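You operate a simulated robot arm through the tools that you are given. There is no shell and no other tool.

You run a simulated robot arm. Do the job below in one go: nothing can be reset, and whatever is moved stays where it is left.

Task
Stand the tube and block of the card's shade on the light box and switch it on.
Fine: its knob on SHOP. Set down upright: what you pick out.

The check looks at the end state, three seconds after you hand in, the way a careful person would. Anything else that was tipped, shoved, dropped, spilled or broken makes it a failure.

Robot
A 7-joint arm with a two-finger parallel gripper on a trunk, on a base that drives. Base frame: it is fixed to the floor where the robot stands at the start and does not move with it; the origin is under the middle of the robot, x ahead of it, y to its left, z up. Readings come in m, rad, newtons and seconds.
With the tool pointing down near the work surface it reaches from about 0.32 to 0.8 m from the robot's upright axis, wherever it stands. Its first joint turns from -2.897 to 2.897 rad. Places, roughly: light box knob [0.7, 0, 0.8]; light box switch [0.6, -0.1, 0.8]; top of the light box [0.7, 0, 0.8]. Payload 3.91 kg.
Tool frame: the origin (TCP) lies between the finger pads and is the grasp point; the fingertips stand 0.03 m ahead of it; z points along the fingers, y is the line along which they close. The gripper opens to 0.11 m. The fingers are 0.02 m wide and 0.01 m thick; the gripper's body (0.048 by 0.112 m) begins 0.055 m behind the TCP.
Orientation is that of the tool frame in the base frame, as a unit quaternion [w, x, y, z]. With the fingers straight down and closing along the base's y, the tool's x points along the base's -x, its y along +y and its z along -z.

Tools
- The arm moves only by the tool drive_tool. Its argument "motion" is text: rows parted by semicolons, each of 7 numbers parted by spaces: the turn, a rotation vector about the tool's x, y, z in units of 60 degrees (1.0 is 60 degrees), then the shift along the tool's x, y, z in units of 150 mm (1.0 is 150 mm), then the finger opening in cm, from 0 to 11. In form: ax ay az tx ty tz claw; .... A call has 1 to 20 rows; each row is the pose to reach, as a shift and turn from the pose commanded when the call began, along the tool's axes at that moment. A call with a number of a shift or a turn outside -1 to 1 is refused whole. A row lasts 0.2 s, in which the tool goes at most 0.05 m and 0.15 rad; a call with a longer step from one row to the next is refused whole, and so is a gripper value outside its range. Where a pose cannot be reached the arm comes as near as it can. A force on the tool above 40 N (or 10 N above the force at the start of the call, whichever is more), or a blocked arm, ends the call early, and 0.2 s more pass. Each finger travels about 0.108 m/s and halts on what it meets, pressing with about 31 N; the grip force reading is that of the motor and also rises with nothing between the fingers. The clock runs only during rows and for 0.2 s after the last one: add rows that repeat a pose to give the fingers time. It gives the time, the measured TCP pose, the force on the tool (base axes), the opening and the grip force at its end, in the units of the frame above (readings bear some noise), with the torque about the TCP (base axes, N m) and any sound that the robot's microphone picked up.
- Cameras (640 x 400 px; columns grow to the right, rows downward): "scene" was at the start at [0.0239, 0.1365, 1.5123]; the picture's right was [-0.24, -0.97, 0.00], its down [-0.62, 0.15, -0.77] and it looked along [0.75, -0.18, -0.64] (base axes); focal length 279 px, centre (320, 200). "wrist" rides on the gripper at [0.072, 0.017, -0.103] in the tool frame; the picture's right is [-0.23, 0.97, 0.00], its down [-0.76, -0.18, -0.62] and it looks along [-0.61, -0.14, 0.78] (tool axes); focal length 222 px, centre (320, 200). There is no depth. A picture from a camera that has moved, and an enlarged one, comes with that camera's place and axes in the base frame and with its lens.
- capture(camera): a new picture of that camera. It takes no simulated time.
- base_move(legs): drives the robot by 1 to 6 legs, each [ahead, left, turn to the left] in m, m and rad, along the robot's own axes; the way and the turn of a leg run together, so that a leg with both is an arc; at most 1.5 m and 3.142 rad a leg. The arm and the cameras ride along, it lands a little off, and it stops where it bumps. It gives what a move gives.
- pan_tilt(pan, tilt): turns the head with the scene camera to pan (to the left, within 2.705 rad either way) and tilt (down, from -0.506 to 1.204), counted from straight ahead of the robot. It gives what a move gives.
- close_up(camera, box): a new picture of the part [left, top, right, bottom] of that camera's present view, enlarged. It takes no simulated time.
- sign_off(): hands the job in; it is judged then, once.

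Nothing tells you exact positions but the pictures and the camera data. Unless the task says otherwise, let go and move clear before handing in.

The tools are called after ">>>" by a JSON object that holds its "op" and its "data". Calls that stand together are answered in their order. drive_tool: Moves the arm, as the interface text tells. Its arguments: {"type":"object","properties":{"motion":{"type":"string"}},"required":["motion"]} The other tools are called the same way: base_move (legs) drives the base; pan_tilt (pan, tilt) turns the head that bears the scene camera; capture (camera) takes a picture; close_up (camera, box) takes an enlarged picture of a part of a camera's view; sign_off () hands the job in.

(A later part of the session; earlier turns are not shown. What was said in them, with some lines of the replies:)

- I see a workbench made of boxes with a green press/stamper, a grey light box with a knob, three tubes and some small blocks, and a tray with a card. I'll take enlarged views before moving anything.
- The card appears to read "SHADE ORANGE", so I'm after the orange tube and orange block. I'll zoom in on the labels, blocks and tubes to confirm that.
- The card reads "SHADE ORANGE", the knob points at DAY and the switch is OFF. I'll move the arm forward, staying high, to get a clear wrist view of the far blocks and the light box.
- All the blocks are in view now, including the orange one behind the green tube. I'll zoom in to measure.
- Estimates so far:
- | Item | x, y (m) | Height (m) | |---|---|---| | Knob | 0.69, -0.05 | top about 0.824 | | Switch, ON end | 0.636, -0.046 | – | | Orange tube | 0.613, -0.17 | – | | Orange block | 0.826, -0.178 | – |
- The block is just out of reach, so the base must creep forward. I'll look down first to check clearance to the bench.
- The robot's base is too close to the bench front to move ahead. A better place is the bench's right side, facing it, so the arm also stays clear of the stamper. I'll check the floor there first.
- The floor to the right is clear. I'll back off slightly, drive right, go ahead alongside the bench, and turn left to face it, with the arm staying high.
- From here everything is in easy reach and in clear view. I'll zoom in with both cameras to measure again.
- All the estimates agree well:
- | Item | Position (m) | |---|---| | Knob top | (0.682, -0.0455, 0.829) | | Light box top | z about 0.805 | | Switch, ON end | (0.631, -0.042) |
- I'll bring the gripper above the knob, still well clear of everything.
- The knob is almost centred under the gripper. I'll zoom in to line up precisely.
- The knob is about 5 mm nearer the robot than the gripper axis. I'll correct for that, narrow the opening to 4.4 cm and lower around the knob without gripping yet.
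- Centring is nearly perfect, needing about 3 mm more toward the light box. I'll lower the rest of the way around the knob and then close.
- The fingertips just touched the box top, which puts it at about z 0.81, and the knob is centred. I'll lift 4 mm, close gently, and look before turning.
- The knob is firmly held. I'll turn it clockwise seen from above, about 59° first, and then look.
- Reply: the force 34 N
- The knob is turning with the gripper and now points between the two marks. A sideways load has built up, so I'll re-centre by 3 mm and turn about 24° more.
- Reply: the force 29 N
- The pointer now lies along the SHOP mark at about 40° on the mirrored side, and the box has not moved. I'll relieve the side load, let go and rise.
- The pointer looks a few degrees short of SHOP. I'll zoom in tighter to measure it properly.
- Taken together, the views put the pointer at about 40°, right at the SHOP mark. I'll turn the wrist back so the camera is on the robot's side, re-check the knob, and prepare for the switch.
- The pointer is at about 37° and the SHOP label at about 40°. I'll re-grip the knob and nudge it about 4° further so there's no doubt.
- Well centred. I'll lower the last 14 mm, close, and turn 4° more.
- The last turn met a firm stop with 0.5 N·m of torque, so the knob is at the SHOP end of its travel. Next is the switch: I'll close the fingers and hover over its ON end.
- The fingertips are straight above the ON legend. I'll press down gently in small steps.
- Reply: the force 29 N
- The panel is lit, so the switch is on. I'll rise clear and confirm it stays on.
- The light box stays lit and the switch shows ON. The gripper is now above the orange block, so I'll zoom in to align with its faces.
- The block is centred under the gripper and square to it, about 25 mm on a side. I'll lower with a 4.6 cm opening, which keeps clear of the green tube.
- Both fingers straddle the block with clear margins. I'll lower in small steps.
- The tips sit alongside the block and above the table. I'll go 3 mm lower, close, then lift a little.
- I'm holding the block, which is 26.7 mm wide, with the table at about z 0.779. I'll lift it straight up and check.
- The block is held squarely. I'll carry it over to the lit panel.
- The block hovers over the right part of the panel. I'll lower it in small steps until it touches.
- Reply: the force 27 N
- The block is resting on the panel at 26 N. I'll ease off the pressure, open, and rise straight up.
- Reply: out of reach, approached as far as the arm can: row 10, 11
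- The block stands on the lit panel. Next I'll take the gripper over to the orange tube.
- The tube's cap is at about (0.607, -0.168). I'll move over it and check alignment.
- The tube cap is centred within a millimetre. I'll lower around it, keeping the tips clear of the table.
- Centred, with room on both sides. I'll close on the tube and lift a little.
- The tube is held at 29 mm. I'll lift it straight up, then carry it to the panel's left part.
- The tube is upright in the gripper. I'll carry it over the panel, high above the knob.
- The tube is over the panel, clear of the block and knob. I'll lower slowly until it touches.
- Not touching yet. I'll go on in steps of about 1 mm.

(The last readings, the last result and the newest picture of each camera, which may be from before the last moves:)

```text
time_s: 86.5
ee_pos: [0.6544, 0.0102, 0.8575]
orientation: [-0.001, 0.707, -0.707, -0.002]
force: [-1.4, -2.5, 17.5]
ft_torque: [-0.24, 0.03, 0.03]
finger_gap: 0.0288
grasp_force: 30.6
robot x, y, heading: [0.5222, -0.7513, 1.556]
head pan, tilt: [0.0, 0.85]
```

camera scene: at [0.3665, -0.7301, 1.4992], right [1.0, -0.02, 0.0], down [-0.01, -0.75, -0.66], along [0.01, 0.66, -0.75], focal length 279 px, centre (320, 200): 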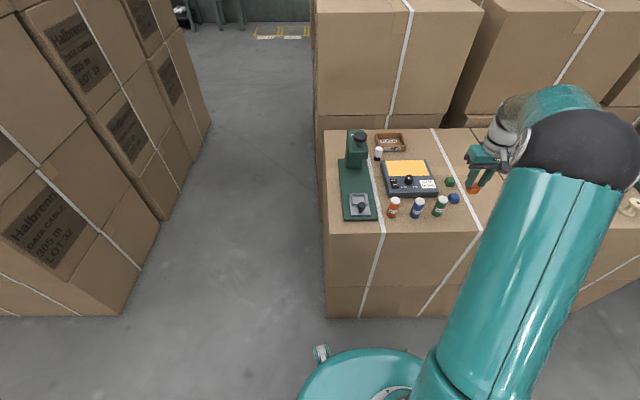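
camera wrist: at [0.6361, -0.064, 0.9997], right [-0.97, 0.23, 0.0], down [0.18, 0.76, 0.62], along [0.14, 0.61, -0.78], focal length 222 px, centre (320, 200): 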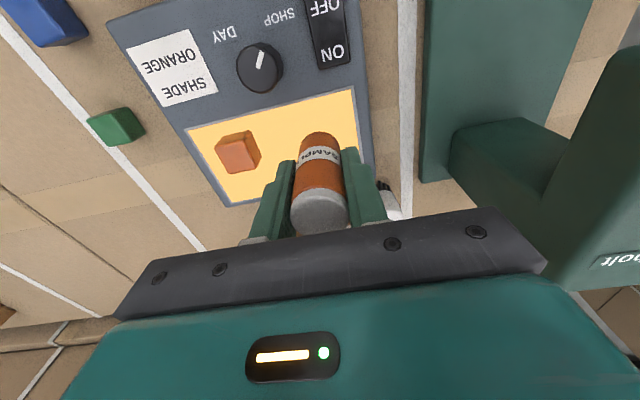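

The tube has touched down at 17.5 N. I'll ease off, open slowly, and rise.

>>> {"op": "drive_tool", "data": {"motion": "0 0 0 0 0 -0.009 1.8; 0 0 0 0 0 -0.009 2.6; 0 0 0 0 0 -0.009 2.95; 0 0 0 0 0 -0.009 3.3; 0 0 0 0 0 -0.009 4; 0 0 0 0 0 -0.009 4.6; 0 0 0 0 0 -0.009 4.6"}}

>>> {"op": "close_up", "data": {"camera": "wrist", "box": [230, 60, 410, 220]}}

>>> {"op": "close_up", "data": {"camera": "scene", "box": [380, 140, 440, 190]}}

```text
time_s: 88.1
ee_pos: [0.6537, 0.0098, 0.858]
orientation: [0.0, 0.707, -0.707, 0.0]
force: [0.9, 0.2, 0.0]
ft_torque: [0.02, -0.02, -0.02]
finger_gap: 0.046
grasp_force: 0.0
robot x, y, heading: [0.5231, -0.7514, 1.559]
head pan, tilt: [0.0, 0.85]
```

```text
2.50 times, centred on (320, 140) of wrist
camera zoom: at [0.6365, -0.0629, 0.9604], right [-0.97, 0.23, 0.0], down [0.18, 0.76, 0.62], along [0.14, 0.61, -0.78], focal length 555 px, centre (320, 350)
```

zoom: 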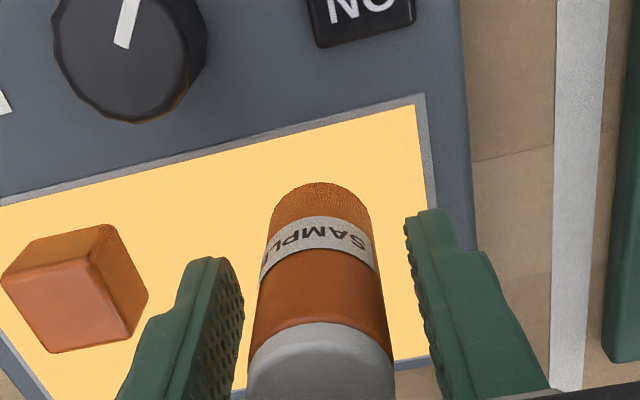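

```text
8.00 times, centred on (410, 165) of scene
camera zoom: at [0.3666, -0.73, 1.4992], right [1.0, -0.02, 0.0], down [-0.01, -0.75, -0.66], along [0.01, 0.66, -0.75], focal length 2235 px, centre (-400, 480)
```

zoom: 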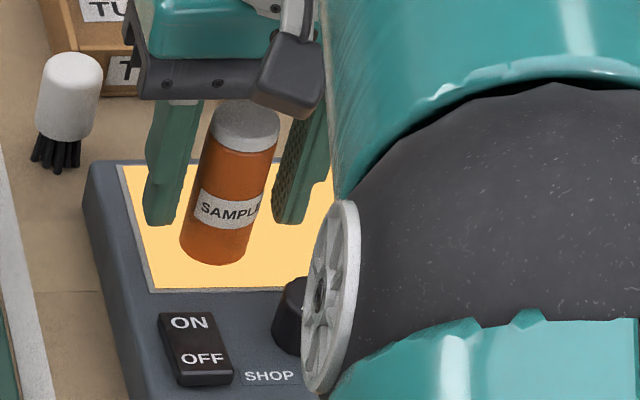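

The tube stands free. I'll rise straight up past its cap and then draw back toward the robot.

>>> {"op": "drive_tool", "data": {"motion": "0 0 0 0 0 -0.1 4.6; 0 0 0 0 0 -0.28 4.6; 0 0 0 0 0 -0.46 4.6; 0 0 0 0 0 -0.62 4.6; 0 0 0 0.1 0 -0.72 4.6; 0 0 0 0.35 0 -0.85 4.6; 0 0 0 0.6 0 -0.95 4.6; 0 0 0 0.85 0 -1 4.6; 0 0 0 0.98 0 -1 4.6; 0 0 0 0.98 0 -1 4.6"}}

>>> {"op": "drive_tool", "data": {"motion": "0 0 0 0.2 -0.2 -0.1 4.6; 0 0 0 0.4 -0.4 -0.3 4.6; 0 0 0 0.6 -0.6 -0.4 4.6; 0 0 0 0.7 -0.8 -0.5 4.6; 0 0 0 0.7 -1 -0.5 4.6; 0 0 0 0.7 -1 -0.5 4.6"}}

>>> {"op": "capture", "data": {"camera": "scene"}}

>>> {"op": "close_up", "data": {"camera": "scene", "box": [330, 120, 480, 225]}}

>>> {"op": "capture", "data": {"camera": "wrist"}}

```text
time_s: 90.3
ee_pos: [0.6553, -0.1357, 1.0084]
orientation: [0.0, 0.707, -0.707, 0.001]
force: [-0.2, -0.6, -0.3]
ft_torque: [-0.01, -0.01, 0.01]
finger_gap: 0.046
grasp_force: 0.0
robot x, y, heading: [0.5217, -0.7484, 1.557]
head pan, tilt: [0.0, 0.85]
```

```text
refused: row 2 steps farther than a row can; nothing moved
```

```text
taken
camera scene: at [0.3665, -0.7305, 1.4992], right [1.0, -0.02, 0.0], down [-0.01, -0.75, -0.66], along [0.01, 0.66, -0.75], focal length 279 px, centre (320, 200)
```

scene: 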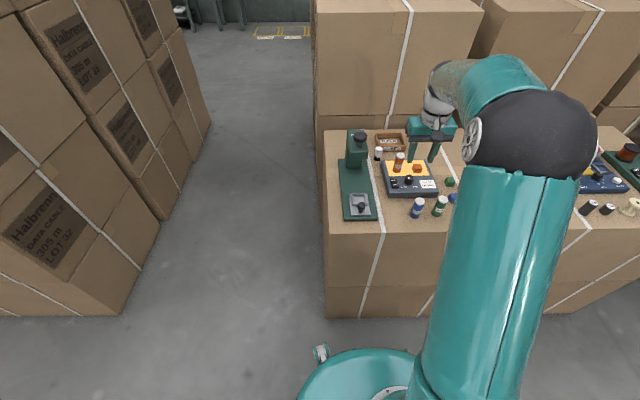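

```text
3.81 times, centred on (405, 172) of scene
camera zoom: at [0.3665, -0.7305, 1.4992], right [1.0, -0.02, 0.0], down [-0.01, -0.75, -0.66], along [0.01, 0.66, -0.75], focal length 1064 px, centre (-4, 305)
```

zoom: 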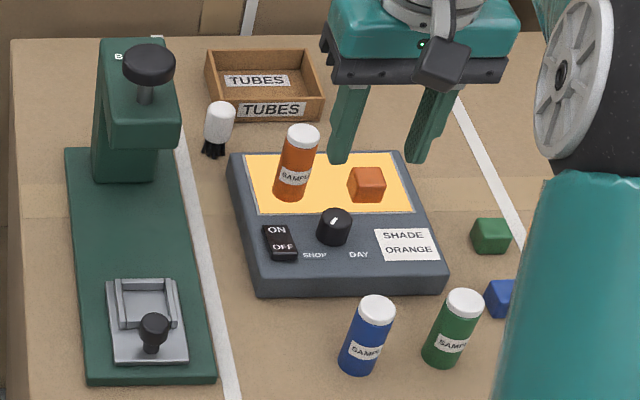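

```text
taken
camera wrist: at [0.6365, -0.2091, 1.1116], right [-0.97, 0.23, 0.0], down [0.18, 0.76, 0.62], along [0.14, 0.61, -0.78], focal length 222 px, centre (320, 200)
```

wrist: 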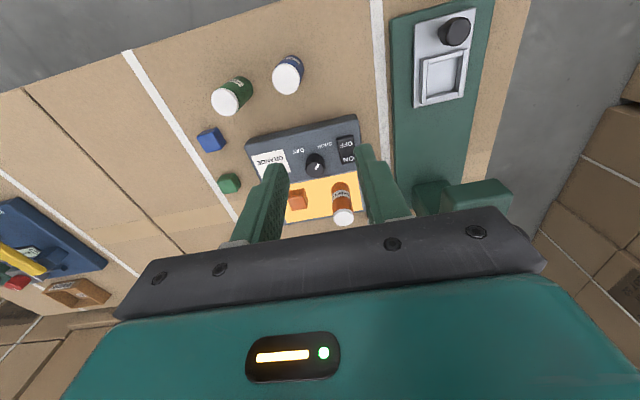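

Tube and block both stand on the lit panel, the knob is on SHOP and the switch is ON. I'll raise the arm a bit further and make a final close check.

>>> {"op": "drive_tool", "data": {"motion": "0 0 0 0 0 -0.25 4.6; 0 0 0 0 0 -0.5 4.6; 0 0 0 0 0 -0.75 4.6; 0 0 0 0 0 -0.95 4.6; 0 0 0 0 0 -0.95 4.6"}}

>>> {"op": "close_up", "data": {"camera": "scene", "box": [370, 140, 470, 225]}}

>>> {"op": "close_up", "data": {"camera": "wrist", "box": [200, 60, 400, 230]}}

```text
time_s: 91.5
ee_pos: [0.6553, -0.1354, 1.1502]
orientation: [0.0, 0.707, -0.707, 0.0]
force: [-0.4, 0.5, -0.4]
ft_torque: [0.01, -0.02, -0.02]
finger_gap: 0.0462
grasp_force: 0.0
robot x, y, heading: [0.5201, -0.7486, 1.553]
head pan, tilt: [0.0, 0.85]
```

```text
4.71 times, centred on (420, 182) of scene
camera zoom: at [0.3665, -0.7303, 1.4992], right [1.0, -0.02, 0.0], down [-0.01, -0.75, -0.66], along [0.01, 0.66, -0.75], focal length 1315 px, centre (-151, 282)
```

zoom: 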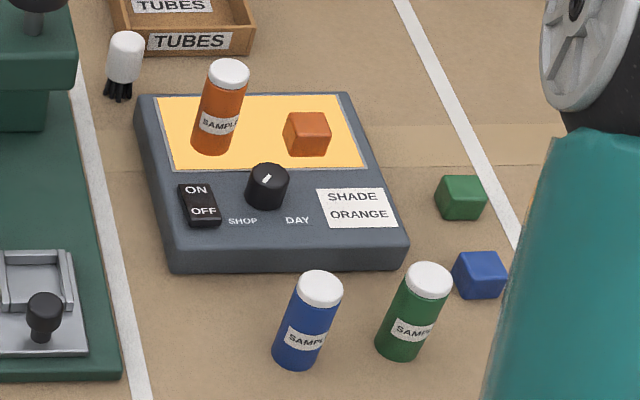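

```text
2.35 times, centred on (300, 145) of wrist
camera zoom: at [0.6377, -0.2088, 1.2536], right [-0.97, 0.23, 0.0], down [0.18, 0.76, 0.62], along [0.14, 0.61, -0.78], focal length 523 px, centre (367, 329)
```

zoom: 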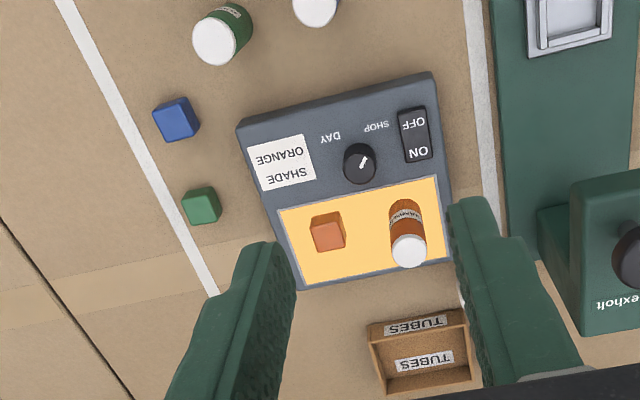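

The orange tube and orange block stand upright on the lit light box, with the knob on SHOP and the switch ON. Nothing else has been disturbed and the arm is clear, so I'm handing in.

>>> {"op": "sign_off", "data": {}}

```text
The job is handed in.
```

The orange tube and the orange block, matching the card ("SHADE ORANGE"), are standing upright on the light box. The box is switched on and lit. Its knob is on SHOP, turned until it met the stop at that end.

In the last pictures nothing else had been tipped or moved. I let go of everything and raised the arm clear before handing in. I haven't been told the result of the check.

To reach the block I drove the robot round to the right side of the bench, so it now stands there instead of where it started.
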